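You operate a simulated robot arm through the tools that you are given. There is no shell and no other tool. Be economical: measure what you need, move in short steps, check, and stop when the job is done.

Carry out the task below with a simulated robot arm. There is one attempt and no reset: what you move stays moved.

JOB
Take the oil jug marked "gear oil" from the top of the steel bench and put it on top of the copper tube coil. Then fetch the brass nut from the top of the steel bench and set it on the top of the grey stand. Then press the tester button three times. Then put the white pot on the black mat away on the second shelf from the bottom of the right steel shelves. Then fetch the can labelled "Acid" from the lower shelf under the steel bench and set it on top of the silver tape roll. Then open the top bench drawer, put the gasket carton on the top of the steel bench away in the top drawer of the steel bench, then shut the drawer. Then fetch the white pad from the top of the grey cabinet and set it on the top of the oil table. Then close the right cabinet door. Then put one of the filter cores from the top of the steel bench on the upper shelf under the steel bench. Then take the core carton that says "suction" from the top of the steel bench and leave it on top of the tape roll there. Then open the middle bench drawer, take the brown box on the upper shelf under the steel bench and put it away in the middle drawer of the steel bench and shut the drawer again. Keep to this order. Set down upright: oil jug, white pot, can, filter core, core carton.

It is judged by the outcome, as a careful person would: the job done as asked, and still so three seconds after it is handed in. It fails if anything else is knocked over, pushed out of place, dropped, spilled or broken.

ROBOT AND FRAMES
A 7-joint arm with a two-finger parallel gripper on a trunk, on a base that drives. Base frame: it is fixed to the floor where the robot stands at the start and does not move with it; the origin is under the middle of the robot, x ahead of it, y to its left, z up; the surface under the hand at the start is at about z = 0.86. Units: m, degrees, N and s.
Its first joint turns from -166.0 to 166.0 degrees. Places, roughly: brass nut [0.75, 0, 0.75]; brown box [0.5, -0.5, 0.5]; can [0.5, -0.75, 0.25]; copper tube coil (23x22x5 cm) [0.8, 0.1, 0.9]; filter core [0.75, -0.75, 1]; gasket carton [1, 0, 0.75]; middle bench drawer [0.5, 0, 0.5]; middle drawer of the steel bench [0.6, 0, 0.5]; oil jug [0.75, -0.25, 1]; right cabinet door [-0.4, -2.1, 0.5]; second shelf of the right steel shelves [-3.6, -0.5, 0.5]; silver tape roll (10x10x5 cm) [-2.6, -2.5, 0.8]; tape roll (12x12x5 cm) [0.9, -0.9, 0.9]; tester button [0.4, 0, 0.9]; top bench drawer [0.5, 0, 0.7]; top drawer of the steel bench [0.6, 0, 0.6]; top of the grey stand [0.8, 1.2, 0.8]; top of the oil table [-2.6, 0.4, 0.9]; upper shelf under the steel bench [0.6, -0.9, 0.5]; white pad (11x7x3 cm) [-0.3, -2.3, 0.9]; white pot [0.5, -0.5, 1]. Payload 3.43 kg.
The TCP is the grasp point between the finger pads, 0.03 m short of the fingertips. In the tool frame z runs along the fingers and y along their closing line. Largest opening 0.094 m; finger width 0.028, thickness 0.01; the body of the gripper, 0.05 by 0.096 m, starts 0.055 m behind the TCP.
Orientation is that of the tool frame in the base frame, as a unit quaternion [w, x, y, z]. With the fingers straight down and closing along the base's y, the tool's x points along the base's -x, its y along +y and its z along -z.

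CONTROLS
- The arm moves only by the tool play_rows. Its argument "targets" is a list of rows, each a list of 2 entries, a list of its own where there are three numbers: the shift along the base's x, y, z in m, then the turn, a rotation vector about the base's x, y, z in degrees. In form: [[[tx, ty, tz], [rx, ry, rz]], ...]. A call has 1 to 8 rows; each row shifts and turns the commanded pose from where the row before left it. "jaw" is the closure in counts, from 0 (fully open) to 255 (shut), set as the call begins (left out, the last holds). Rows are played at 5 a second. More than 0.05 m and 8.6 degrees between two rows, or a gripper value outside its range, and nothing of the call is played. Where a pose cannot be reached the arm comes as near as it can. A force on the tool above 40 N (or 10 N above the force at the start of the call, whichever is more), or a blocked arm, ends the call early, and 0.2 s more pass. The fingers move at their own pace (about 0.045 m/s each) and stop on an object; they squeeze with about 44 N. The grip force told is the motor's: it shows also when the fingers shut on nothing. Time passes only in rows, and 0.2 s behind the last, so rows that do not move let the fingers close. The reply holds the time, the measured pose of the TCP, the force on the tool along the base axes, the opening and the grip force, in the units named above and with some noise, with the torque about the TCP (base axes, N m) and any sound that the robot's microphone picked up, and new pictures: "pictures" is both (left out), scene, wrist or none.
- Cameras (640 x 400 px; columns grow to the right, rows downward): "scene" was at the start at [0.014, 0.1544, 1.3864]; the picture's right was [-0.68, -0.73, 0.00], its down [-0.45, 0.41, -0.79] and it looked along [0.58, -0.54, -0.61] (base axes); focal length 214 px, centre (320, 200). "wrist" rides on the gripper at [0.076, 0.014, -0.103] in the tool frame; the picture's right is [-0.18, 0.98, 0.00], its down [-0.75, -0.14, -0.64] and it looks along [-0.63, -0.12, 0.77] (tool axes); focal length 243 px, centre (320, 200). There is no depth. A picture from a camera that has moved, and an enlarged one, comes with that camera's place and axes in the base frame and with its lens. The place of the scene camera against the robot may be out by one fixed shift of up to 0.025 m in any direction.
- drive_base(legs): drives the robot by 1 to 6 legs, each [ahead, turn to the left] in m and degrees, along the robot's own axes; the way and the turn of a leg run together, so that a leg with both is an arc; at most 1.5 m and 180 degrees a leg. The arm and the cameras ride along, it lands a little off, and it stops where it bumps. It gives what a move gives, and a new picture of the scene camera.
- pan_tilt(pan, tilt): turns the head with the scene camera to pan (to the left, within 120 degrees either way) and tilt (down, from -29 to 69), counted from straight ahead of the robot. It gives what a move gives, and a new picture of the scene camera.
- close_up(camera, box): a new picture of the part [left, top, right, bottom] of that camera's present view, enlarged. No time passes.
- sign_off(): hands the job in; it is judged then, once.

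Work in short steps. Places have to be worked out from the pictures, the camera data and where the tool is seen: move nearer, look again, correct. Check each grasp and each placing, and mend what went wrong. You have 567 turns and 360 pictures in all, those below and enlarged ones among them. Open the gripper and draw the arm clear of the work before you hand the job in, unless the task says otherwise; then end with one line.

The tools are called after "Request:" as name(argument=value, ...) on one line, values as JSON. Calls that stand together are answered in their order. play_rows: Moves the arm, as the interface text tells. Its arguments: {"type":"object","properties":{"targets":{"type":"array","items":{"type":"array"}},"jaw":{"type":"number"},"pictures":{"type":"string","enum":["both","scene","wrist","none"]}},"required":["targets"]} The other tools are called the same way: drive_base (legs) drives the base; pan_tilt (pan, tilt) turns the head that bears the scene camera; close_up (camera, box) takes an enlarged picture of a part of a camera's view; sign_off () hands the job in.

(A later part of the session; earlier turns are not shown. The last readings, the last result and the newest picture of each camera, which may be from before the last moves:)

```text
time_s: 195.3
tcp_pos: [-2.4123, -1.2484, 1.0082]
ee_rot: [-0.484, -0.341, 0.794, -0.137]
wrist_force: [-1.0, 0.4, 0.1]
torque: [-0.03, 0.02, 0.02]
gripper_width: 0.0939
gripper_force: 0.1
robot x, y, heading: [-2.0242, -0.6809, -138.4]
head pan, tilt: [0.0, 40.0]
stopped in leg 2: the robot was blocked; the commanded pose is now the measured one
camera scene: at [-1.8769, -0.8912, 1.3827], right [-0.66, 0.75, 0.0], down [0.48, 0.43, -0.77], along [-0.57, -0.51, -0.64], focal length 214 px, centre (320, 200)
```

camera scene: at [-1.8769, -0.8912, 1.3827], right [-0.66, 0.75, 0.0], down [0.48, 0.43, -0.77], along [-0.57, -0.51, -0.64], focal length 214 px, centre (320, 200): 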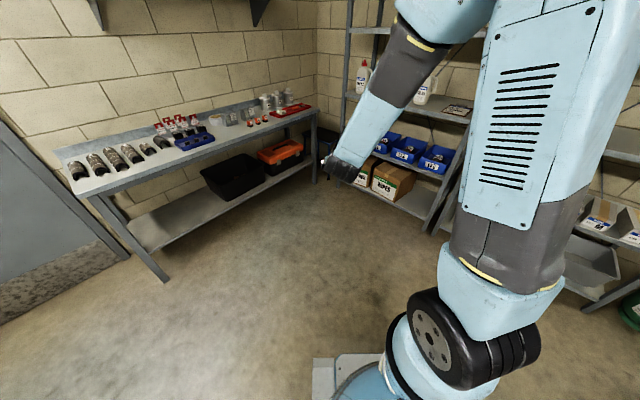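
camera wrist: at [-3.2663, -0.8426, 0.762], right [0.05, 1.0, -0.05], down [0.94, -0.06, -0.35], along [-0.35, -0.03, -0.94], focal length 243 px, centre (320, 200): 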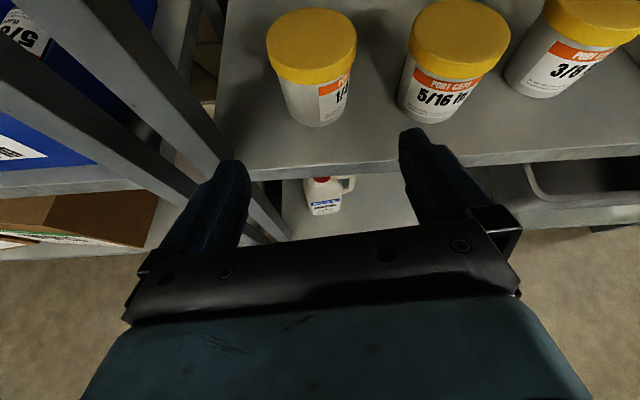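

While here I zoom on that side bench to see the silver tape roll.

Request:
close_up(camera="scene", box=[50, 80, 320, 210])

Request:
drive_base(legs=[[0, 35], [0, 35], [0, 35], [0, 33]])

```text
2.37 times, centred on (185, 145) of scene
camera zoom: at [-1.8769, -0.8912, 1.3827], right [-0.66, 0.75, 0.0], down [0.48, 0.43, -0.77], along [-0.57, -0.51, -0.64], focal length 508 px, centre (640, 330)
```

zoom: 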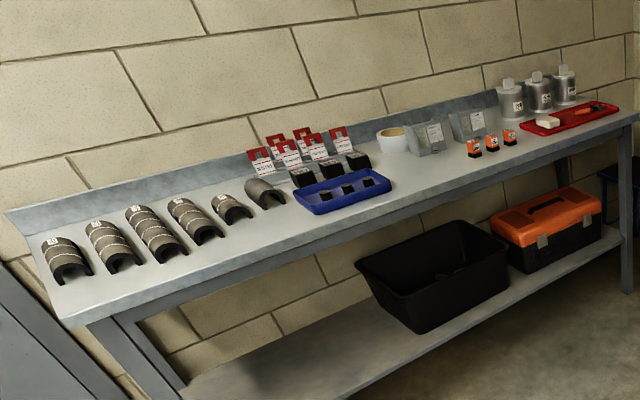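

```text
time_s: 198.0
tcp_pos: [-2.0014, -1.3716, 1.0084]
ee_rot: [-0.417, -0.571, 0.65, -0.28]
wrist_force: [-0.1, -0.1, -0.6]
torque: [-0.04, -0.03, 0.04]
gripper_width: 0.094
gripper_force: 0.1
robot x, y, heading: [-2.0659, -0.6776, -102.4]
head pan, tilt: [0.0, 40.0]
stopped in leg 2: the robot was blocked; the commanded pose is now the measured one
camera scene: at [-1.8322, -0.7679, 1.3827], right [-0.98, 0.21, 0.0], down [0.14, 0.63, -0.77], along [-0.16, -0.75, -0.64], focal length 214 px, centre (320, 200)
```

scene: 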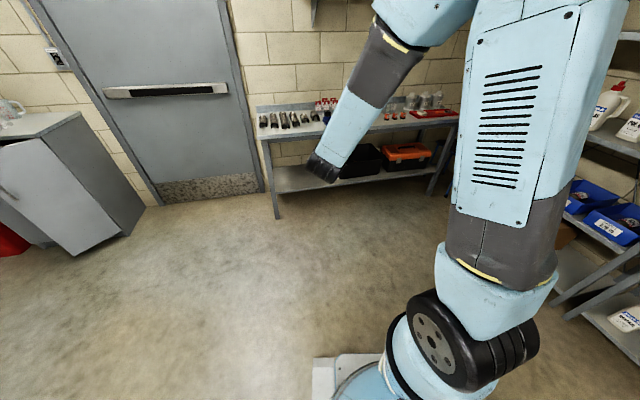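

Request:
drive_base(legs=[[0, 34], [0, 34]])

Request:
drive_base(legs=[[0, 34]])

```text
time_s: 201.4
tcp_pos: [-1.4663, -1.0338, 1.0079]
ee_rot: [0.245, 0.804, -0.319, 0.438]
wrist_force: [0.6, -0.5, -0.5]
torque: [0.01, 0.0, -0.01]
gripper_width: 0.0942
gripper_force: 0.0
robot x, y, heading: [-2.117, -0.7145, -46.0]
head pan, tilt: [0.0, 40.0]
stopped in leg 2: the robot was blocked; the commanded pose is now the measured one
camera scene: at [-1.9179, -0.5883, 1.3827], right [-0.72, -0.69, 0.0], down [-0.45, 0.46, -0.77], along [0.53, -0.55, -0.64], focal length 214 px, centre (320, 200)
```

scene: 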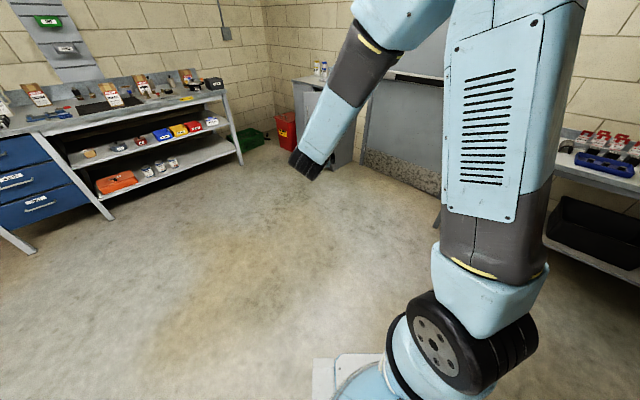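

```text
time_s: 203.7
tcp_pos: [-1.395, -0.6085, 1.0075]
ee_rot: [0.103, 0.863, -0.066, 0.491]
wrist_force: [-0.5, 0.2, 0.5]
torque: [0.01, -0.03, 0.02]
gripper_width: 0.0942
gripper_force: 0.1
robot x, y, heading: [-2.1198, -0.7585, -11.3]
head pan, tilt: [0.0, 40.0]
camera scene: at [-2.0367, -0.5486, 1.3827], right [-0.2, -0.98, 0.0], down [-0.63, 0.13, -0.77], along [0.75, -0.15, -0.64], focal length 214 px, centre (320, 200)
```

scene: 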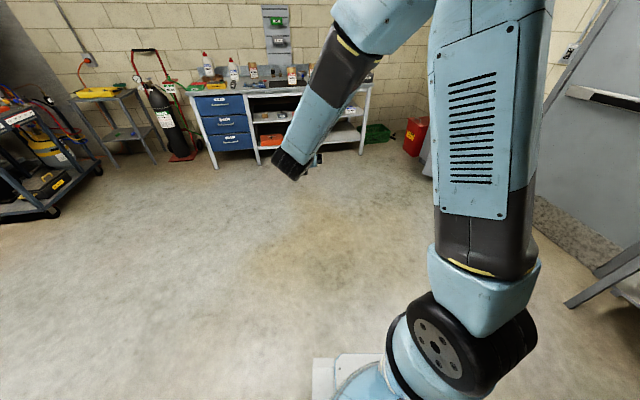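

Forward toward the bench with a slight arc.

Request:
drive_base(legs=[[1.4, 12]])

Request:
pan_tilt(pan=10, tilt=35)

```text
time_s: 210.7
tcp_pos: [-0.0564, -0.6263, 1.0096]
ee_rot: [0.057, 0.865, 0.014, 0.499]
wrist_force: [-0.1, 0.3, -0.2]
torque: [0.01, -0.02, -0.03]
gripper_width: 0.0941
gripper_force: 0.1
robot x, y, heading: [-0.7405, -0.9026, -1.0]
head pan, tilt: [0.0, 40.0]
camera scene: at [-0.7003, -0.6868, 1.3827], right [-0.02, -1.0, 0.0], down [-0.64, 0.01, -0.77], along [0.77, -0.01, -0.64], focal length 214 px, centre (320, 200)
```

scene: 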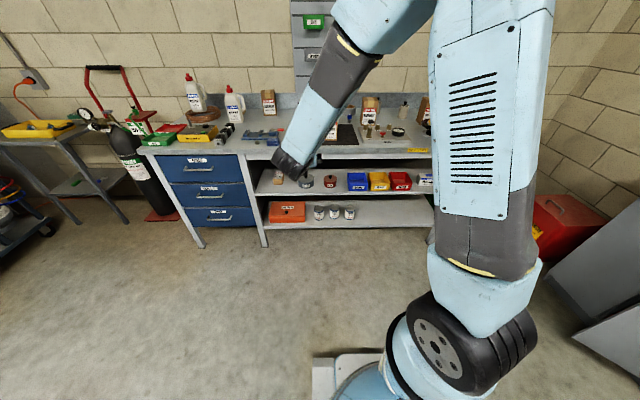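

```text
time_s: 211.4
tcp_pos: [-0.0572, -0.6262, 1.0089]
ee_rot: [0.058, 0.865, 0.013, 0.498]
wrist_force: [-0.9, -0.4, -0.1]
torque: [0.05, 0.01, -0.02]
gripper_width: 0.0943
gripper_force: 0.1
robot x, y, heading: [-0.7426, -0.9014, -0.9]
head pan, tilt: [10.0, 35.0]
camera scene: at [-0.6983, -0.6716, 1.3902], right [0.16, -0.99, 0.0], down [-0.57, -0.09, -0.82], along [0.81, 0.13, -0.57], focal length 214 px, centre (320, 200)
```

scene: 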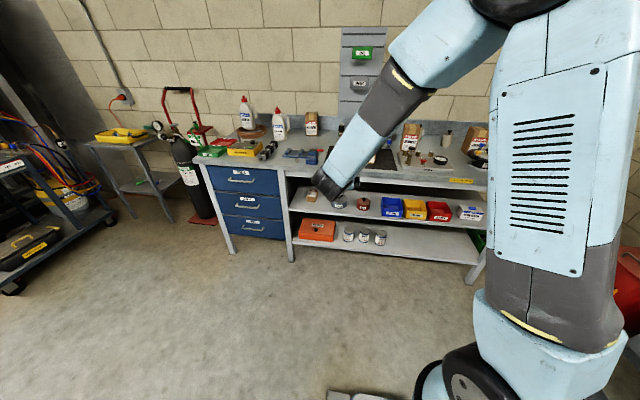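

Three cans on the lower shelf; I zoom to read the labels.

Request:
close_up(camera="scene", box=[280, 175, 500, 275])

Request:
close_up(camera="scene", box=[335, 222, 395, 252])

```text
2.91 times, centred on (390, 225) of scene
camera zoom: at [-0.6983, -0.6716, 1.3902], right [0.16, -0.99, 0.0], down [-0.57, -0.09, -0.82], along [0.81, 0.13, -0.57], focal length 624 px, centre (116, 127)
```

zoom: 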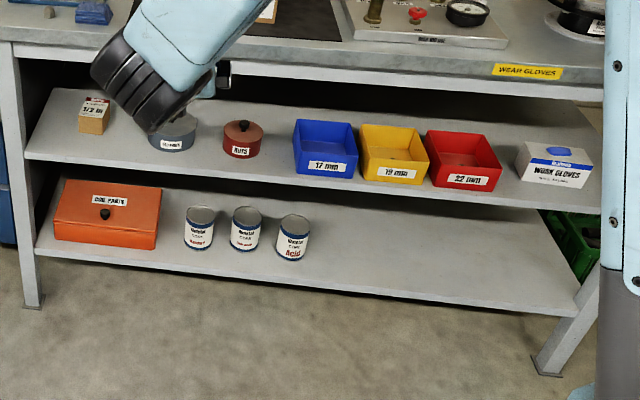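

```text
10.67 times, centred on (365, 237) of scene
camera zoom: at [-0.6983, -0.6716, 1.3902], right [0.16, -0.99, 0.0], down [-0.57, -0.09, -0.82], along [0.81, 0.13, -0.57], focal length 2288 px, centre (-160, -195)
```

zoom: 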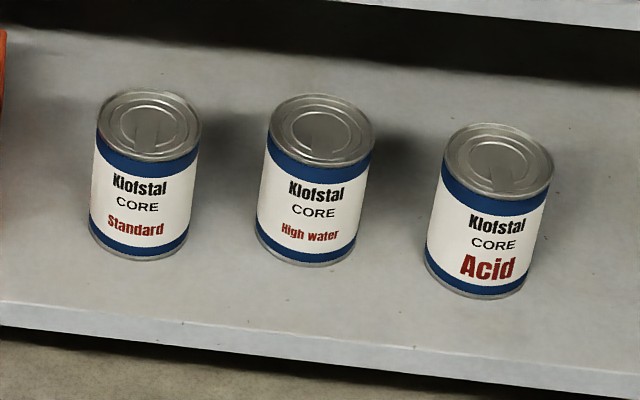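

"Acid" is the rightmost can, at about [0.535, -0.94], base z≈0.165. I lower the arm in free space first, moving in line with it.

Request:
play_rows(targets=[[[0, -0.035, -0.035], [0, 0, 0]], [[0, -0.035, -0.035], [0, 0, 0]], [[0, -0.035, -0.035], [0, 0, 0]], [[0, -0.035, -0.035], [0, 0, 0]], [[0, -0.035, -0.035], [0, 0, 0]], [[0, -0.035, -0.035], [0, 0, 0]], [[0, -0.035, -0.035], [0, 0, 0]], [[0, -0.035, -0.035], [0, 0, 0]]], pictures="none")

Request:
play_rows(targets=[[[0, 0, -0.048], [0, 0, 0]], [[0, 0, -0.048], [0, 0, 0]], [[0, 0, -0.048], [0, 0, 0]], [[0, 0, -0.048], [0, 0, 0]], [[0, 0, -0.048], [0, 0, 0]], [[0, 0, -0.048], [0, 0, 0]], [[0, 0, -0.048], [0, 0, 0]], [[0, 0, -0.048], [0, 0, 0]]], pictures="both")

```text
time_s: 213.2
tcp_pos: [-0.0562, -0.854, 0.7632]
ee_rot: [0.05, 0.865, 0.028, 0.499]
wrist_force: [1.7, -5.4, 0.2]
torque: [0.19, 0.07, 0.26]
gripper_width: 0.0938
gripper_force: 0.0
out of reach, approached as far as the arm can: row 8
robot x, y, heading: [-0.7421, -0.9022, -1.0]
head pan, tilt: [10.0, 35.0]
```

```text
time_s: 215.1
tcp_pos: [-0.03, -0.8428, 0.544]
ee_rot: [0.057, 0.865, 0.014, 0.499]
wrist_force: [0.0, 0.7, 0.5]
torque: [0.01, -0.03, 0.0]
gripper_width: 0.0939
gripper_force: 0.0
out of reach, approached as far as the arm can: row 1, 2, 3, 4, 5
robot x, y, heading: [-0.7393, -0.9027, -0.8]
head pan, tilt: [10.0, 35.0]
camera scene: at [-0.6983, -0.6716, 1.3903], right [0.16, -0.99, 0.0], down [-0.57, -0.09, -0.82], along [0.81, 0.13, -0.57], focal length 214 px, centre (320, 200)
camera wrist: at [-0.0808, -0.8422, 0.6611], right [-0.12, -0.99, -0.05], down [-0.93, 0.13, -0.35], along [0.35, 0.0, -0.94], focal length 243 px, centre (320, 200)
```

scene: 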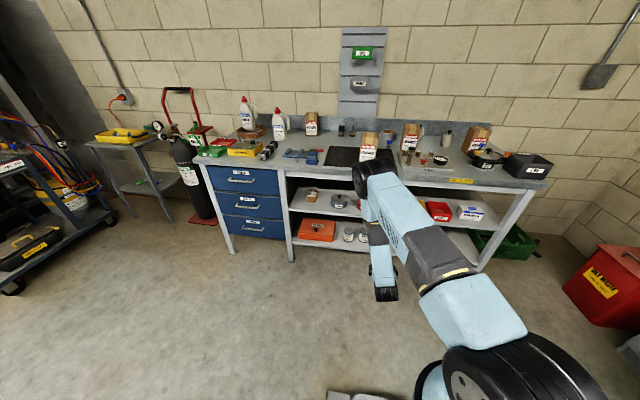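
wrist: 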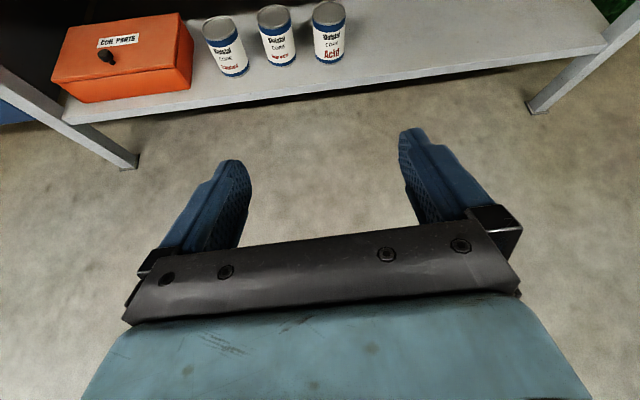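

Good view of the cans. I continue lowering to z≈0.27.

Request:
play_rows(targets=[[[0.01, -0.01, -0.045], [0, 0, 0]], [[0.01, -0.01, -0.045], [0, 0, 0]], [[0.01, -0.01, -0.045], [0, 0, 0]], [[0.01, -0.01, -0.045], [0, 0, 0]], [[0.01, -0.01, -0.045], [0, 0, 0]], [[0.01, -0.01, -0.045], [0, 0, 0]], [[0, 0, 0], [0, 0, 0]]], pictures="both")

```text
time_s: 216.7
tcp_pos: [0.0338, -0.8989, 0.2722]
ee_rot: [0.057, 0.865, 0.014, 0.498]
wrist_force: [0.9, 0.6, 0.3]
torque: [-0.03, 0.02, 0.01]
gripper_width: 0.094
gripper_force: 0.1
robot x, y, heading: [-0.738, -0.8991, -0.9]
head pan, tilt: [10.0, 35.0]
camera scene: at [-0.698, -0.6716, 1.3903], right [0.16, -0.99, 0.0], down [-0.57, -0.09, -0.82], along [0.81, 0.13, -0.57], focal length 214 px, centre (320, 200)
camera wrist: at [-0.0162, -0.8984, 0.3893], right [-0.12, -0.99, -0.05], down [-0.93, 0.13, -0.35], along [0.35, 0.0, -0.94], focal length 243 px, centre (320, 200)
```

scene: 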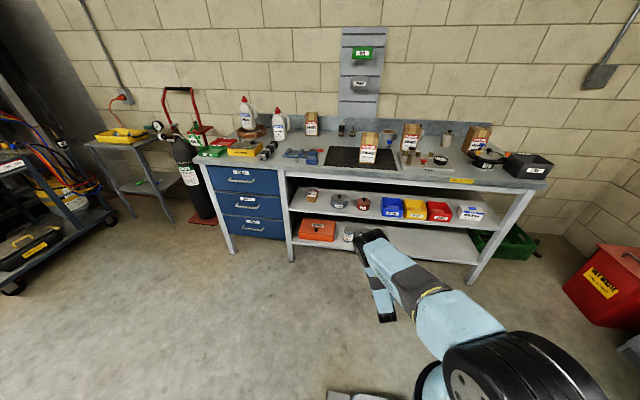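
wrist: 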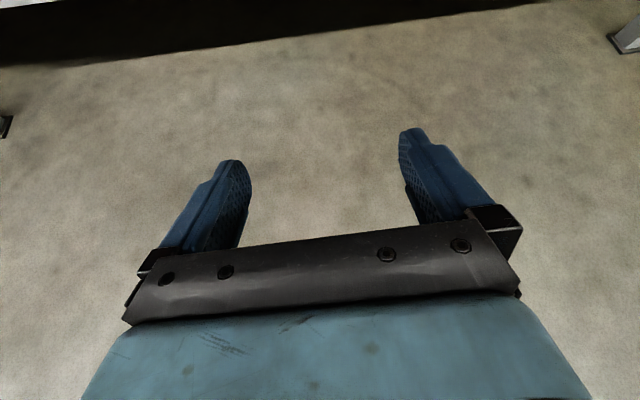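

The arm works here in a folded posture with its elbow ahead of the hand, which would hit under the bench. I go up again, return to vertical, and flip the yaw to use the natural posture with 45° pitch instead.

Request:
play_rows(targets=[[[-0.01, 0.01, 0.047], [0, 0, 0]], [[-0.01, 0.01, 0.047], [0, 0, 0]], [[-0.01, 0.01, 0.047], [0, 0, 0]], [[-0.01, 0.01, 0.047], [0, 0, 0]], [[0, 0, 0.05], [0, 0, 0]], [[0, 0, 0.05], [0, 0, 0]], [[0, 0, 0.05], [0, 0, 0]], [[0, 0, 0.05], [0, 0, 0]]], pictures="none")

Request:
play_rows(targets=[[[0, 0, 0.05], [0, 0, 0]], [[0, 0, 0.05], [0, 0, 0]], [[0, 0, 0.05], [0, 0, 0]], [[0, 0.01, 0.045], [0, 0, 0]], [[0, 0.02, 0.04], [0, 0, 0]], [[0, 0.02, 0.04], [0, 0, 0]], [[0, 0.02, 0.04], [0, 0, 0]], [[0, 0.02, 0.04], [0, 0, 0]]], pictures="none")

Request:
play_rows(targets=[[[0, 0, 0], [0.8, 8.3, 0]], [[0, 0, 0], [0.8, 8.3, 0]], [[0, 0, 0], [0.8, 8.3, 0]], [[0, 0, 0], [0.8, 8.3, 0]], [[0, 0, 0], [0.8, 8.3, 0]], [[0, 0, 0], [0.8, 8.3, 0]], [[0, 0, 0], [0.8, 8.3, 0]], [[0, 0, 0], [0, 0, 0]]], pictures="scene")

```text
time_s: 218.4
tcp_pos: [-0.0055, -0.8596, 0.5988]
ee_rot: [0.062, 0.863, 0.011, 0.501]
wrist_force: [0.0, 0.0, 0.9]
torque: [0.0, 0.03, -0.02]
gripper_width: 0.0938
gripper_force: 0.1
out of reach, approached as far as the arm can: row 7, 8
robot x, y, heading: [-0.7422, -0.9076, -0.9]
head pan, tilt: [10.0, 35.0]
```

```text
time_s: 220.2
tcp_pos: [-0.0163, -0.7528, 0.9676]
ee_rot: [0.057, 0.865, 0.015, 0.499]
wrist_force: [0.3, 0.4, -0.8]
torque: [0.03, -0.02, -0.01]
gripper_width: 0.0939
gripper_force: 0.2
out of reach, approached as far as the arm can: row 1
robot x, y, heading: [-0.7416, -0.9028, -0.8]
head pan, tilt: [10.0, 35.0]
```

```text
time_s: 222.1
tcp_pos: [-0.0148, -0.7525, 0.9672]
ee_rot: [0.002, 1.0, 0.016, 0.016]
wrist_force: [-0.4, -0.6, -0.5]
torque: [0.0, -0.02, -0.01]
gripper_width: 0.0941
gripper_force: 0.1
robot x, y, heading: [-0.7379, -0.9054, -1.2]
head pan, tilt: [10.0, 35.0]
camera scene: at [-0.6982, -0.6715, 1.3903], right [0.16, -0.99, 0.0], down [-0.57, -0.09, -0.82], along [0.81, 0.13, -0.57], focal length 214 px, centre (320, 200)
```

scene: 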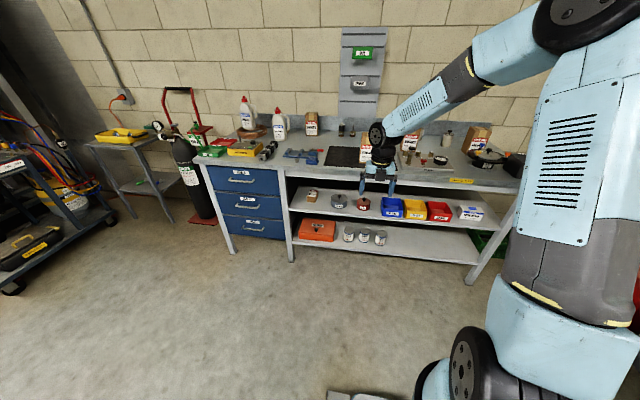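

Vertical again. Now yaw by -180° in place.

Request:
play_rows(targets=[[[0, 0, 0.01], [0, 0, -8.2]], [[0, 0, 0.01], [0, 0, -8.2]], [[0, 0, 0.01], [0, 0, -8.2]], [[0, 0, 0.01], [0, 0, -8.2]], [[0, 0, 0], [0, 0, -8.2]], [[0, 0, 0], [0, 0, -8.2]], [[0, 0, 0], [0, 0, -8.2]], [[0, 0, 0], [0, 0, -8.2]]], pictures="none")

Request:
play_rows(targets=[[[0, 0, 0], [0, 0, -8.2]], [[0, 0, 0], [0, 0, -8.2]], [[0, 0, 0], [0, 0, -8.2]], [[0, 0, 0], [0, 0, -8.2]], [[0, 0, 0], [0, 0, -8.2]], [[0, 0, 0], [0, 0, -8.2]], [[0, 0, 0], [0, 0, -8.2]], [[0, 0, 0], [0, 0, -8.2]]], pictures="none")

Request:
play_rows(targets=[[[0, 0, 0], [0, 0, -8.2]], [[0, 0, 0], [0, 0, -8.2]], [[0, 0, 0], [0, 0, -8.2]], [[0, 0, 0], [0, 0, -8.2]], [[0, 0, 0], [0, 0, -8.2]], [[0, 0, 0], [0, 0, -7]], [[0, 0, 0], [0, 0, 0]]], pictures="none")

```text
time_s: 223.8
tcp_pos: [-0.0156, -0.7542, 1.009]
ee_rot: [0.01, 0.848, -0.529, 0.013]
wrist_force: [-0.4, 0.1, -0.5]
torque: [0.0, 0.01, 0.0]
gripper_width: 0.0941
gripper_force: 0.1
robot x, y, heading: [-0.7406, -0.9038, -1.1]
head pan, tilt: [10.0, 35.0]
```

```text
time_s: 225.7
tcp_pos: [-0.0153, -0.7519, 1.0074]
ee_rot: [-0.016, -0.428, 0.903, -0.005]
wrist_force: [0.1, 0.2, 0.1]
torque: [-0.02, 0.02, 0.0]
gripper_width: 0.0941
gripper_force: 0.1
robot x, y, heading: [-0.741, -0.9018, -1.1]
head pan, tilt: [10.0, 35.0]
```

```text
time_s: 227.2
tcp_pos: [-0.0145, -0.7516, 1.0075]
ee_rot: [-0.017, -0.023, 1.0, 0.002]
wrist_force: [0.4, 0.4, -1.1]
torque: [-0.01, -0.01, 0.02]
gripper_width: 0.0939
gripper_force: 0.1
robot x, y, heading: [-0.7378, -0.9045, -1.1]
head pan, tilt: [10.0, 35.0]
```

Natural posture restored. Now pitch forward ~45° while moving down and in line with the can.

Request:
play_rows(targets=[[[0, -0.02, -0.03], [0, -8.4, 0]], [[0, -0.02, -0.03], [0, -8.4, 0]], [[0, -0.02, -0.03], [0, -8.4, 0]], [[0, -0.02, -0.03], [0, -8.4, 0]], [[0, -0.02, -0.03], [0, -8.4, 0]], [[0, -0.02, -0.04], [0, -4, 0]], [[0, -0.02, -0.045], [0, 0, 0]], [[0, -0.02, -0.045], [0, 0, 0]]], pictures="none")

Request:
play_rows(targets=[[[0, 0, -0.045], [0, 0, 0]], [[0, 0, -0.045], [0, 0, 0]], [[0, 0, -0.045], [0, 0, 0]], [[0, 0, -0.045], [0, 0, 0]], [[0, 0, -0.045], [0, 0, 0]], [[0, 0, -0.045], [0, 0, 0]], [[0, 0, -0.045], [0, 0, 0]], [[0, 0, 0], [0, 0, 0]]], pictures="both")

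```text
time_s: 229.1
tcp_pos: [-0.0136, -0.9093, 0.7284]
ee_rot: [0.376, -0.023, 0.926, -0.007]
wrist_force: [-0.4, 0.4, 0.8]
torque: [0.02, 0.02, -0.01]
gripper_width: 0.094
gripper_force: 0.1
robot x, y, heading: [-0.7408, -0.9031, -1.2]
head pan, tilt: [10.0, 35.0]
```

```text
time_s: 230.8
tcp_pos: [-0.0177, -0.9109, 0.4119]
ee_rot: [0.375, -0.023, 0.927, -0.007]
wrist_force: [0.0, -0.6, 0.1]
torque: [0.0, -0.01, 0.0]
gripper_width: 0.0943
gripper_force: 0.1
robot x, y, heading: [-0.7388, -0.907, -0.6]
head pan, tilt: [10.0, 35.0]
camera scene: at [-0.698, -0.6716, 1.3903], right [0.16, -0.99, 0.0], down [-0.57, -0.09, -0.82], along [0.81, 0.13, -0.57], focal length 214 px, centre (320, 200)
camera wrist: at [-0.1443, -0.9007, 0.4319], right [0.1, 0.99, 0.1], down [0.1, -0.11, 0.99], along [0.99, -0.09, -0.11], focal length 243 px, centre (320, 200)
```

scene: 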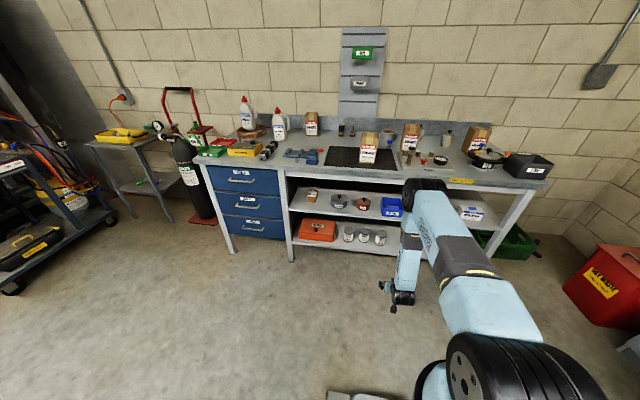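
wrist: 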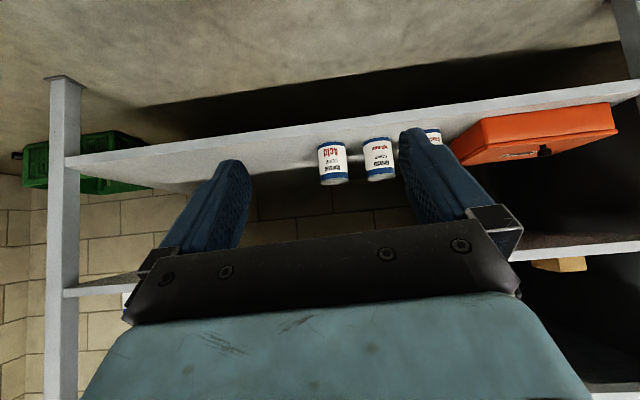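

The elbow would stand over the bench at this bent reach, so I stretch the arm out low here first (elbow drops back), then drive in.

Request:
play_rows(targets=[[[0.035, 0, -0.03], [0, 0, 0]], [[0.035, 0, -0.03], [0, 0, 0]], [[0.035, 0, -0.03], [0, 0, 0]], [[0.035, 0, -0.03], [0, 0, 0]], [[0.035, 0, -0.03], [0, 0, 0]], [[0.03, 0, -0.01], [0, 0, 0]], [[0, 0, 0], [0, 0, 0]]], pictures="both")

```text
time_s: 232.4
tcp_pos: [0.1903, -0.9125, 0.2535]
ee_rot: [0.375, -0.023, 0.927, -0.007]
wrist_force: [0.4, -0.3, 0.4]
torque: [-0.02, -0.01, 0.0]
gripper_width: 0.0943
gripper_force: 0.1
robot x, y, heading: [-0.7402, -0.9051, -1.3]
head pan, tilt: [10.0, 35.0]
camera scene: at [-0.6979, -0.6716, 1.3903], right [0.16, -0.99, 0.0], down [-0.57, -0.09, -0.82], along [0.81, 0.13, -0.57], focal length 214 px, centre (320, 200)
camera wrist: at [0.0646, -0.9023, 0.2729], right [0.1, 0.99, 0.1], down [0.1, -0.11, 0.99], along [0.99, -0.09, -0.11], focal length 243 px, centre (320, 200)
```

scene: 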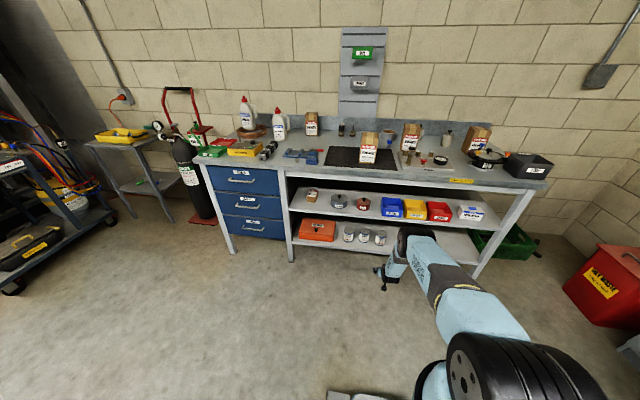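
wrist: 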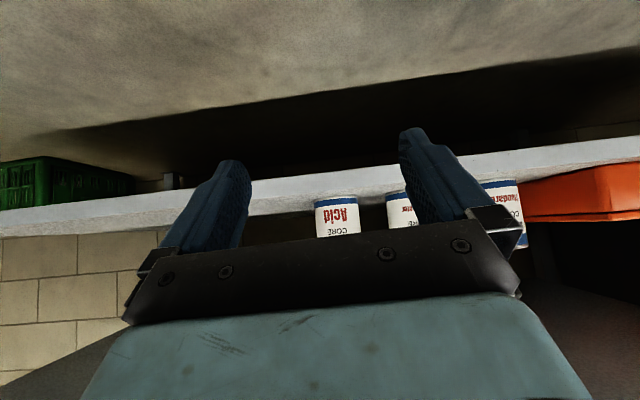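

I enlarge the wrist view to locate the shelf edge and can precisely.

Request:
close_up(camera="wrist", box=[240, 150, 440, 250])

```text
3.20 times, centred on (340, 200) of wrist
camera zoom: at [0.0646, -0.9023, 0.2729], right [0.1, 0.99, 0.1], down [0.1, -0.11, 0.99], along [0.99, -0.09, -0.11], focal length 776 px, centre (256, 200)
```

zoom: 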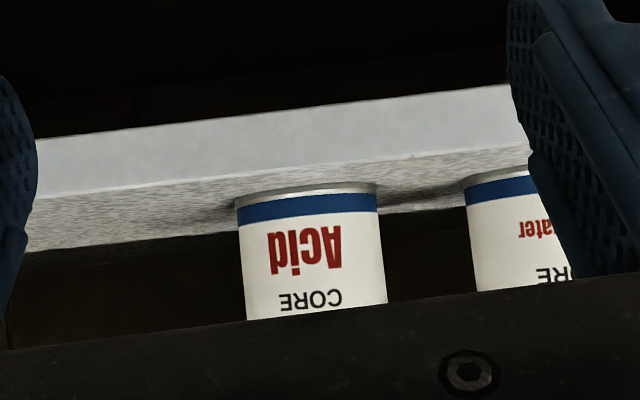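

Shelf top ≈ 0.23, can centre ≈ [0.48, -0.913]. I pitch to ~60°, set z ≈ 0.30, then drive closer.

Request:
play_rows(targets=[[[0, 0, 0.02], [0, -7, 0]], [[0, 0, 0.025], [0, -7, 0]], [[0, 0, 0], [0, 0, 0]]], pictures="none")

Request:
drive_base(legs=[[0.13, 0]])

Request:
play_rows(targets=[[[0, 0, 0], [0, 0, 0]]], pictures="wrist")

```text
time_s: 233.2
tcp_pos: [0.1907, -0.9135, 0.2965]
ee_rot: [0.486, -0.021, 0.874, -0.01]
wrist_force: [-0.1, -0.4, 0.4]
torque: [-0.01, 0.0, 0.02]
gripper_width: 0.094
gripper_force: 0.0
robot x, y, heading: [-0.7392, -0.9033, -1.0]
head pan, tilt: [10.0, 35.0]
```

```text
time_s: 234.6
tcp_pos: [0.3244, -0.9196, 0.2974]
ee_rot: [0.484, -0.02, 0.875, -0.011]
wrist_force: [-0.2, -0.6, 0.3]
torque: [-0.01, -0.02, 0.02]
gripper_width: 0.0939
gripper_force: 0.0
robot x, y, heading: [-0.6056, -0.9031, -1.3]
head pan, tilt: [10.0, 35.0]
camera scene: at [-0.5629, -0.6738, 1.3903], right [0.15, -0.99, 0.0], down [-0.57, -0.09, -0.82], along [0.81, 0.13, -0.57], focal length 214 px, centre (320, 200)
```

scene: 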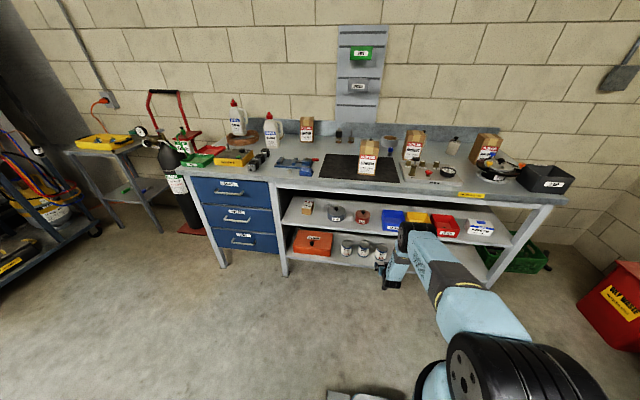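

```text
time_s: 235.0
tcp_pos: [0.3242, -0.9205, 0.2973]
ee_rot: [0.485, -0.021, 0.874, -0.01]
wrist_force: [-0.1, 0.2, -0.5]
torque: [0.01, 0.0, 0.01]
gripper_width: 0.0941
gripper_force: 0.0
robot x, y, heading: [-0.6046, -0.9033, -1.1]
head pan, tilt: [10.0, 35.0]
camera wrist: at [0.1973, -0.9083, 0.2863], right [0.07, 0.99, 0.12], down [-0.14, -0.11, 0.98], along [0.99, -0.09, 0.13], focal length 243 px, centre (320, 200)
```

wrist: 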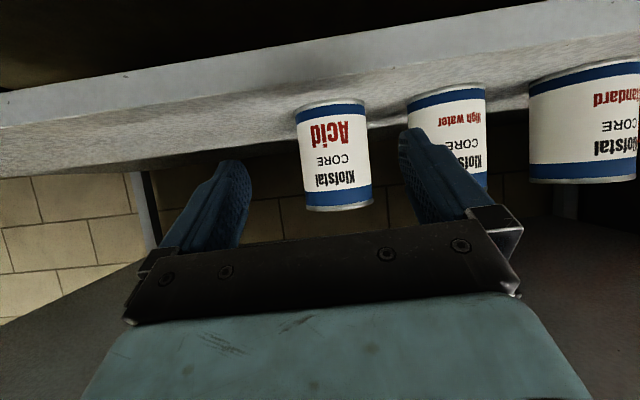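

I enlarge to measure the can's width precisely.

Request:
close_up(camera="wrist", box=[240, 60, 440, 220])

```text
2.50 times, centred on (340, 140) of wrist
camera zoom: at [0.1973, -0.9083, 0.2863], right [0.07, 0.99, 0.12], down [-0.14, -0.11, 0.98], along [0.99, -0.09, 0.13], focal length 606 px, centre (270, 350)
```

zoom: 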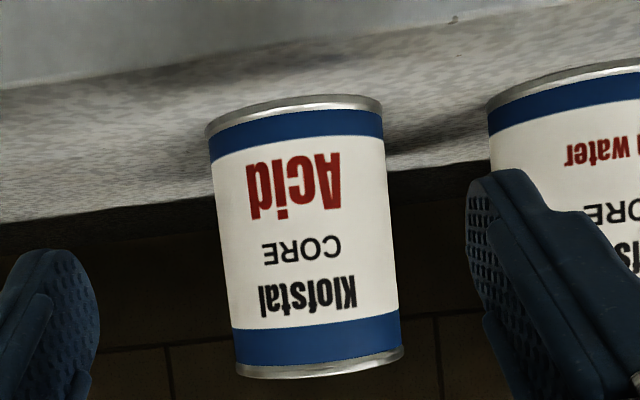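

Can centre ≈ [0.435, -0.911], 66 mm wide, mid-height 0.278. I advance with a small left correction.

Request:
play_rows(targets=[[[0.02, 0.0095, -0.005], [0, 0, 0]], [[0.025, 0, -0.005], [0, 0, 0]], [[0.015, 0, 0], [0, 0, 0]], [[0, 0, 0], [0, 0, 0]]], pictures="wrist")

```text
time_s: 236.0
tcp_pos: [0.3834, -0.9109, 0.2853]
ee_rot: [0.484, -0.02, 0.875, -0.01]
wrist_force: [0.0, 0.5, 1.0]
torque: [-0.02, -0.04, -0.01]
gripper_width: 0.0942
gripper_force: 0.1
robot x, y, heading: [-0.6051, -0.9052, -1.3]
head pan, tilt: [10.0, 35.0]
camera wrist: at [0.2563, -0.9008, 0.275], right [0.07, 0.99, 0.12], down [-0.14, -0.11, 0.98], along [0.99, -0.09, 0.13], focal length 243 px, centre (320, 200)
```

wrist: 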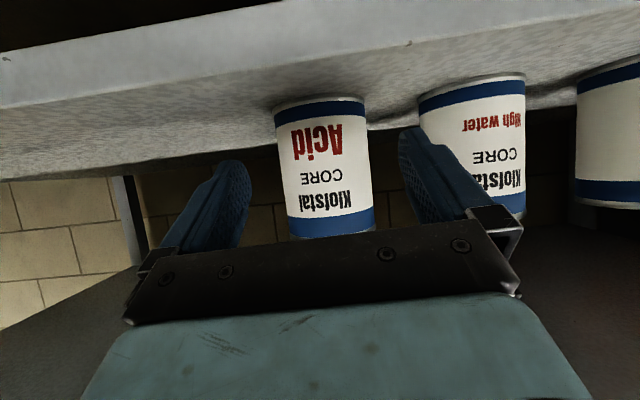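

Well aligned. Advance the last 5 cm.

Request:
play_rows(targets=[[[0.02, 0, 0], [0, 0, 0]], [[0.02, 0, -0.002], [0, 0, 0]], [[0.012, 0, 0], [0, 0, 0]], [[0, 0, 0], [0, 0, 0]]], pictures="wrist")

```text
time_s: 237.0
tcp_pos: [0.4375, -0.9106, 0.2859]
ee_rot: [0.485, -0.02, 0.874, -0.011]
wrist_force: [0.3, 0.5, 0.8]
torque: [-0.05, -0.01, -0.01]
gripper_width: 0.0939
gripper_force: 0.1
robot x, y, heading: [-0.6075, -0.9065, -1.2]
head pan, tilt: [10.0, 35.0]
camera wrist: at [0.3099, -0.8991, 0.2736], right [0.07, 0.99, 0.12], down [-0.14, -0.11, 0.98], along [0.99, -0.09, 0.13], focal length 243 px, centre (320, 200)
```

wrist: 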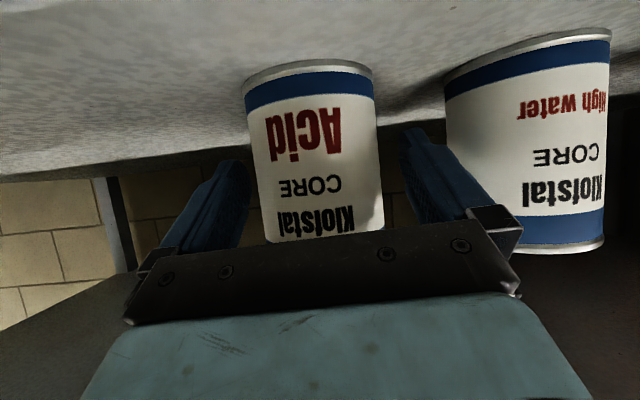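

The can is between the fingers. Close.

Request:
play_rows(targets=[[[0, 0, 0], [0, 0, 0]], [[0, 0, 0], [0, 0, 0]], [[0, 0, 0], [0, 0, 0]], [[0, 0, 0], [0, 0, 0]], [[0, 0, 0], [0, 0, 0]]], jaw=255, pictures="wrist")

```text
time_s: 238.2
tcp_pos: [0.4366, -0.9102, 0.2851]
ee_rot: [0.485, -0.02, 0.874, -0.011]
wrist_force: [0.1, -1.6, 0.5]
torque: [0.07, -0.02, -0.03]
gripper_width: 0.0709
gripper_force: 43.3
robot x, y, heading: [-0.6084, -0.9078, -1.1]
head pan, tilt: [10.0, 35.0]
camera wrist: at [0.3099, -0.8991, 0.2737], right [0.07, 0.99, 0.12], down [-0.14, -0.11, 0.98], along [0.99, -0.09, 0.13], focal length 243 px, centre (320, 200)
```

wrist: 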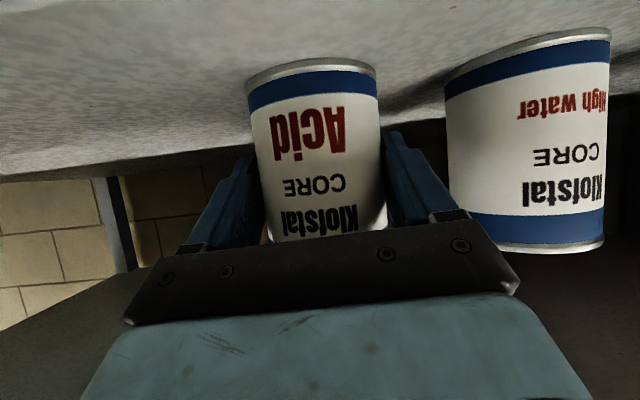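

Gripped (71 mm). Lift 2.5 cm, then withdraw straight back.

Request:
play_rows(targets=[[[0, 0, 0.012], [0, 0, 0]], [[0, 0, 0.012], [0, 0, 0]], [[0, 0, 0], [0, 0, 0]]], pictures="wrist")

```text
time_s: 239.0
tcp_pos: [0.4375, -0.9087, 0.3092]
ee_rot: [0.484, -0.02, 0.875, -0.011]
wrist_force: [-0.3, -0.7, -5.5]
torque: [0.04, 0.05, 0.0]
gripper_width: 0.0712
gripper_force: 44.1
robot x, y, heading: [-0.6039, -0.9019, -1.0]
head pan, tilt: [10.0, 35.0]
camera wrist: at [0.3089, -0.898, 0.2976], right [0.07, 0.99, 0.12], down [-0.14, -0.11, 0.98], along [0.99, -0.09, 0.13], focal length 243 px, centre (320, 200)
```

wrist: 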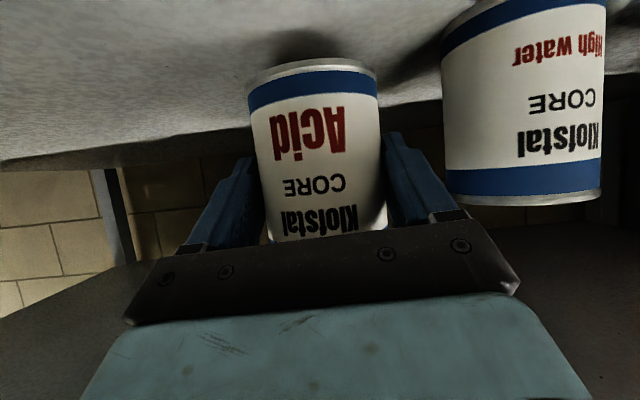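

Can lifted clean. I reverse out, then raise and draw in the arm.

Request:
drive_base(legs=[[-0.5, 0]])

Request:
play_rows(targets=[[[-0.02, 0, 0.045], [0, 0, 0]], [[-0.02, 0, 0.045], [0, 0, 0]], [[-0.02, 0, 0.045], [0, 0, 0]], [[-0.02, 0, 0.045], [0, 0, 0]], [[-0.02, 0, 0.045], [0, 0, 0]], [[-0.02, 0, 0.045], [0, 0, 0]], [[-0.02, 0, 0.045], [0, 0, 0]], [[-0.02, 0, 0.045], [0, 0, 0]]], pictures="none")

Request:
play_rows(targets=[[[-0.02, 0, 0.045], [0, 0, 0]], [[-0.02, 0, 0.045], [0, 0, 0]], [[-0.02, 0, 0.045], [0, 0, 0]], [[-0.02, 0, 0.045], [0, 0, 0]], [[-0.02, 0, 0.045], [0, 0, 0]], [[-0.02, 0, 0.045], [0, 0, 0]], [[-0.02, 0, 0.045], [0, 0, 0]], [[0, 0, 0], [0, 0, 0]]], pictures="both")

```text
time_s: 242.0
tcp_pos: [-0.0709, -0.9013, 0.309]
ee_rot: [0.485, -0.019, 0.874, -0.011]
wrist_force: [-0.7, 0.1, -4.7]
torque: [-0.01, 0.08, -0.01]
gripper_width: 0.0711
gripper_force: 43.8
robot x, y, heading: [-1.1149, -0.8957, -1.4]
head pan, tilt: [10.0, 35.0]
camera scene: at [-1.0698, -0.6628, 1.3903], right [0.15, -0.99, 0.0], down [-0.57, -0.09, -0.82], along [0.81, 0.12, -0.57], focal length 214 px, centre (320, 200)
```

scene: 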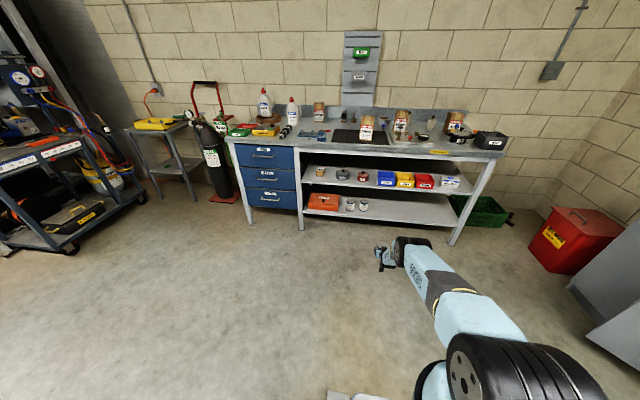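

```text
time_s: 243.8
tcp_pos: [-0.2317, -0.901, 0.6735]
ee_rot: [0.485, -0.018, 0.874, -0.012]
wrist_force: [1.4, -0.1, -5.1]
torque: [-0.01, 0.02, -0.01]
gripper_width: 0.0707
gripper_force: 44.1
robot x, y, heading: [-1.1127, -0.8976, -1.3]
head pan, tilt: [10.0, 35.0]
```

```text
time_s: 245.6
tcp_pos: [-0.3693, -0.9078, 0.9875]
ee_rot: [0.484, -0.019, 0.875, -0.01]
wrist_force: [0.1, 0.0, -4.6]
torque: [0.0, 0.09, 0.02]
gripper_width: 0.0707
gripper_force: 43.7
robot x, y, heading: [-1.1118, -0.8955, -1.3]
head pan, tilt: [10.0, 35.0]
camera scene: at [-1.0703, -0.6628, 1.3903], right [0.15, -0.99, 0.0], down [-0.57, -0.09, -0.82], along [0.81, 0.12, -0.57], focal length 214 px, centre (320, 200)
camera wrist: at [-0.497, -0.8959, 0.9771], right [0.08, 0.99, 0.12], down [-0.14, -0.11, 0.98], along [0.99, -0.09, 0.13], focal length 243 px, centre (320, 200)
```

scene: 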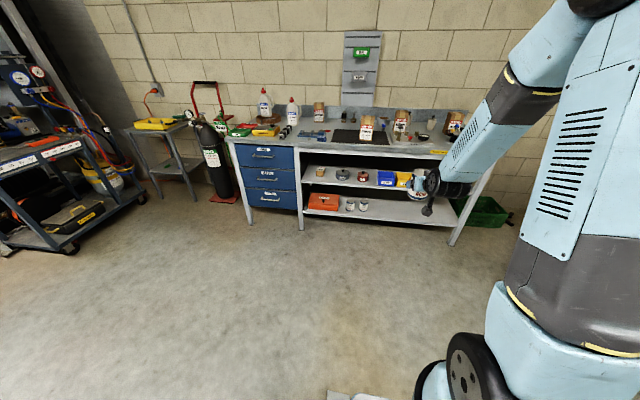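
wrist: 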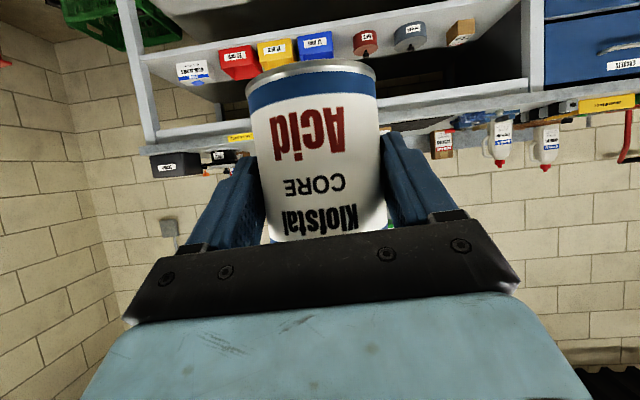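

Held upright. I reverse across the room, then turn right to face the side bench.

Request:
drive_base(legs=[[-1.45, 0], [0, -30], [0, -30]])

Request:
drive_base(legs=[[0, -28]])

```text
time_s: 254.8
tcp_pos: [-1.9577, -1.2246, 0.9884]
ee_rot: [0.464, 0.21, 0.85, -0.136]
wrist_force: [1.3, -0.4, -4.6]
torque: [0.02, 0.09, -0.05]
gripper_width: 0.0703
gripper_force: 43.8
robot x, y, heading: [-2.5786, -0.8103, -32.1]
head pan, tilt: [10.0, 35.0]
stopped in leg 3: the robot was blocked; the commanded pose is now the measured one
camera scene: at [-2.4093, -0.6285, 1.3902], right [-0.37, -0.93, 0.0], down [-0.53, 0.22, -0.82], along [0.76, -0.31, -0.57], focal length 214 px, centre (320, 200)
```

scene: 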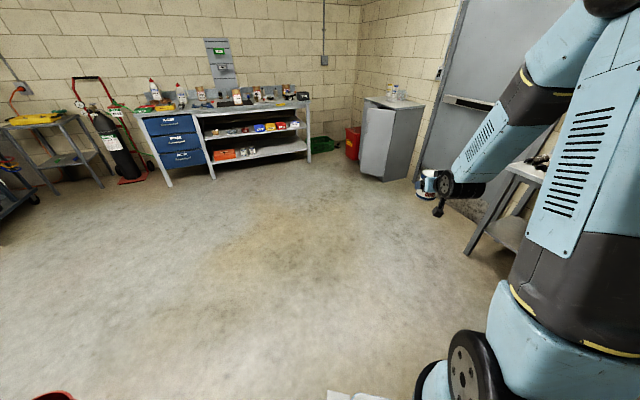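

```text
time_s: 257.0
tcp_pos: [-2.2312, -1.4726, 0.9896]
ee_rot: [0.416, 0.413, 0.772, -0.248]
wrist_force: [0.8, 0.2, -4.8]
torque: [0.03, 0.03, -0.02]
gripper_width: 0.0703
gripper_force: 44.3
robot x, y, heading: [-2.5456, -0.793, -61.2]
head pan, tilt: [10.0, 35.0]
stopped in leg 1: the robot was blocked; the commanded pose is now the measured one
camera scene: at [-2.3014, -0.712, 1.3902], right [-0.77, -0.63, 0.0], down [-0.36, 0.44, -0.82], along [0.52, -0.63, -0.57], focal length 214 px, centre (320, 200)
```

scene: 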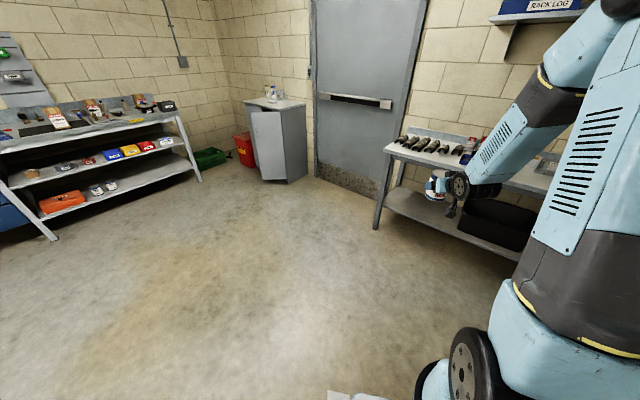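

Request:
drive_base(legs=[[0, -28], [0.5, 0]])

Request:
pan_tilt(pan=5, tilt=35)

```text
time_s: 259.2
tcp_pos: [-2.5932, -1.5415, 0.9906]
ee_rot: [0.343, 0.59, 0.646, -0.342]
wrist_force: [1.5, 0.4, -5.0]
torque: [0.09, 0.04, -0.06]
gripper_width: 0.0701
gripper_force: 43.4
robot x, y, heading: [-2.5054, -0.7968, -88.9]
head pan, tilt: [10.0, 35.0]
stopped in leg 1: the robot was blocked; the commanded pose is now the measured one
camera scene: at [-2.2463, -0.8352, 1.3902], right [-0.98, -0.19, 0.0], down [-0.11, 0.56, -0.82], along [0.16, -0.8, -0.57], focal length 214 px, centre (320, 200)
```

scene: 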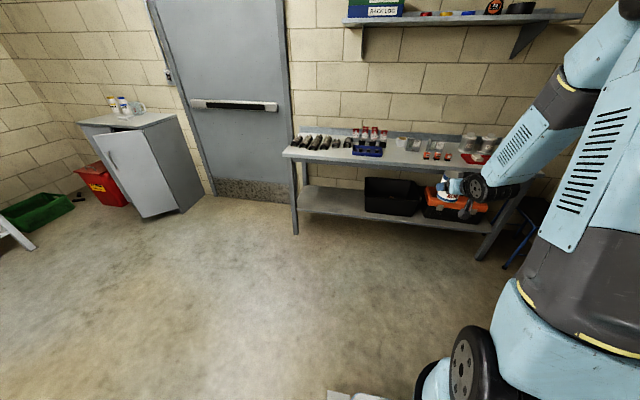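

```text
time_s: 259.8
tcp_pos: [-2.5927, -1.5421, 0.9908]
ee_rot: [0.342, 0.59, 0.646, -0.343]
wrist_force: [0.4, -0.4, -4.3]
torque: [0.05, 0.0, 0.0]
gripper_width: 0.0701
gripper_force: 44.2
robot x, y, heading: [-2.5086, -0.7955, -88.9]
head pan, tilt: [5.0, 35.0]
camera scene: at [-2.2543, -0.8364, 1.3903], right [-0.99, -0.11, 0.0], down [-0.06, 0.57, -0.82], along [0.09, -0.81, -0.57], focal length 214 px, centre (320, 200)
```

scene: 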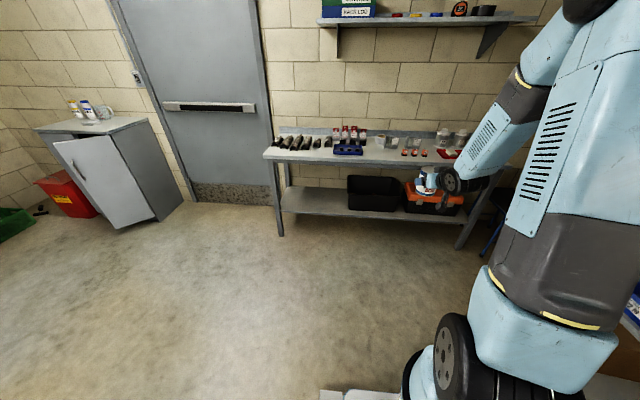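

Heading -89°. Forward 0.5 m and zoom on the bench.

Request:
drive_base(legs=[[0.5, 0]])

Request:
close_up(camera="scene", box=[250, 130, 490, 250])

```text
time_s: 262.8
tcp_pos: [-2.5844, -2.0416, 0.9888]
ee_rot: [0.342, 0.591, 0.646, -0.342]
wrist_force: [0.3, 0.0, -3.9]
torque: [0.08, 0.03, 0.03]
gripper_width: 0.07
gripper_force: 44.0
robot x, y, heading: [-2.4986, -1.2963, -88.8]
head pan, tilt: [5.0, 35.0]
camera scene: at [-2.2438, -1.3373, 1.3903], right [-0.99, -0.11, 0.0], down [-0.06, 0.57, -0.82], along [0.09, -0.81, -0.57], focal length 214 px, centre (320, 200)
```

scene: 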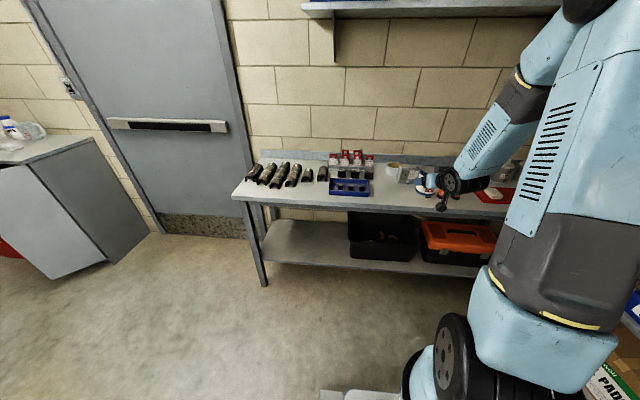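

```text
2.67 times, centred on (370, 190) of scene
camera zoom: at [-2.2438, -1.3373, 1.3903], right [-0.99, -0.11, 0.0], down [-0.06, 0.57, -0.82], along [0.09, -0.81, -0.57], focal length 572 px, centre (187, 227)
```

zoom: 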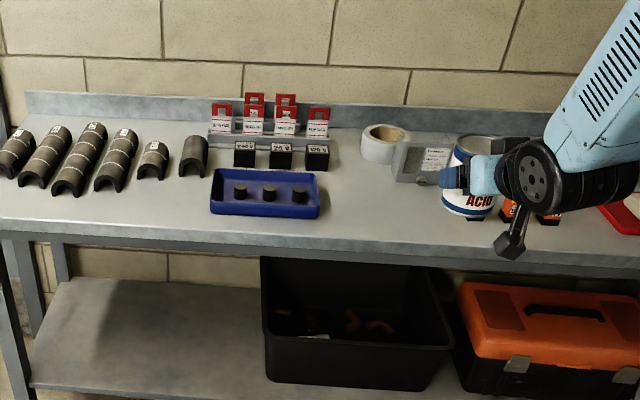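

The roll sits near the back, beside grey boxes. Wrist view for alignment.

Request:
play_rows(targets=[[[0, 0, 0.03], [0, 0, 0]], [[0, 0, 0.03], [0, 0, 0]], [[0, 0, 0], [0, 0, 0]]], pictures="wrist")

```text
time_s: 263.6
tcp_pos: [-2.584, -2.0441, 1.049]
ee_rot: [0.342, 0.591, 0.645, -0.343]
wrist_force: [0.9, -0.7, -5.0]
torque: [0.07, 0.01, -0.05]
gripper_width: 0.07
gripper_force: 44.3
robot x, y, heading: [-2.4961, -1.3004, -88.9]
head pan, tilt: [5.0, 35.0]
camera wrist: at [-2.5785, -1.916, 1.0377], right [0.99, -0.03, 0.12], down [-0.11, 0.14, 0.98], along [-0.05, -0.99, 0.13], focal length 243 px, centre (320, 200)
```

wrist: 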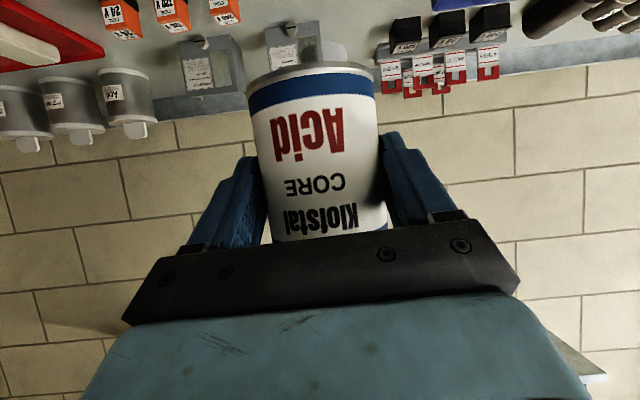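

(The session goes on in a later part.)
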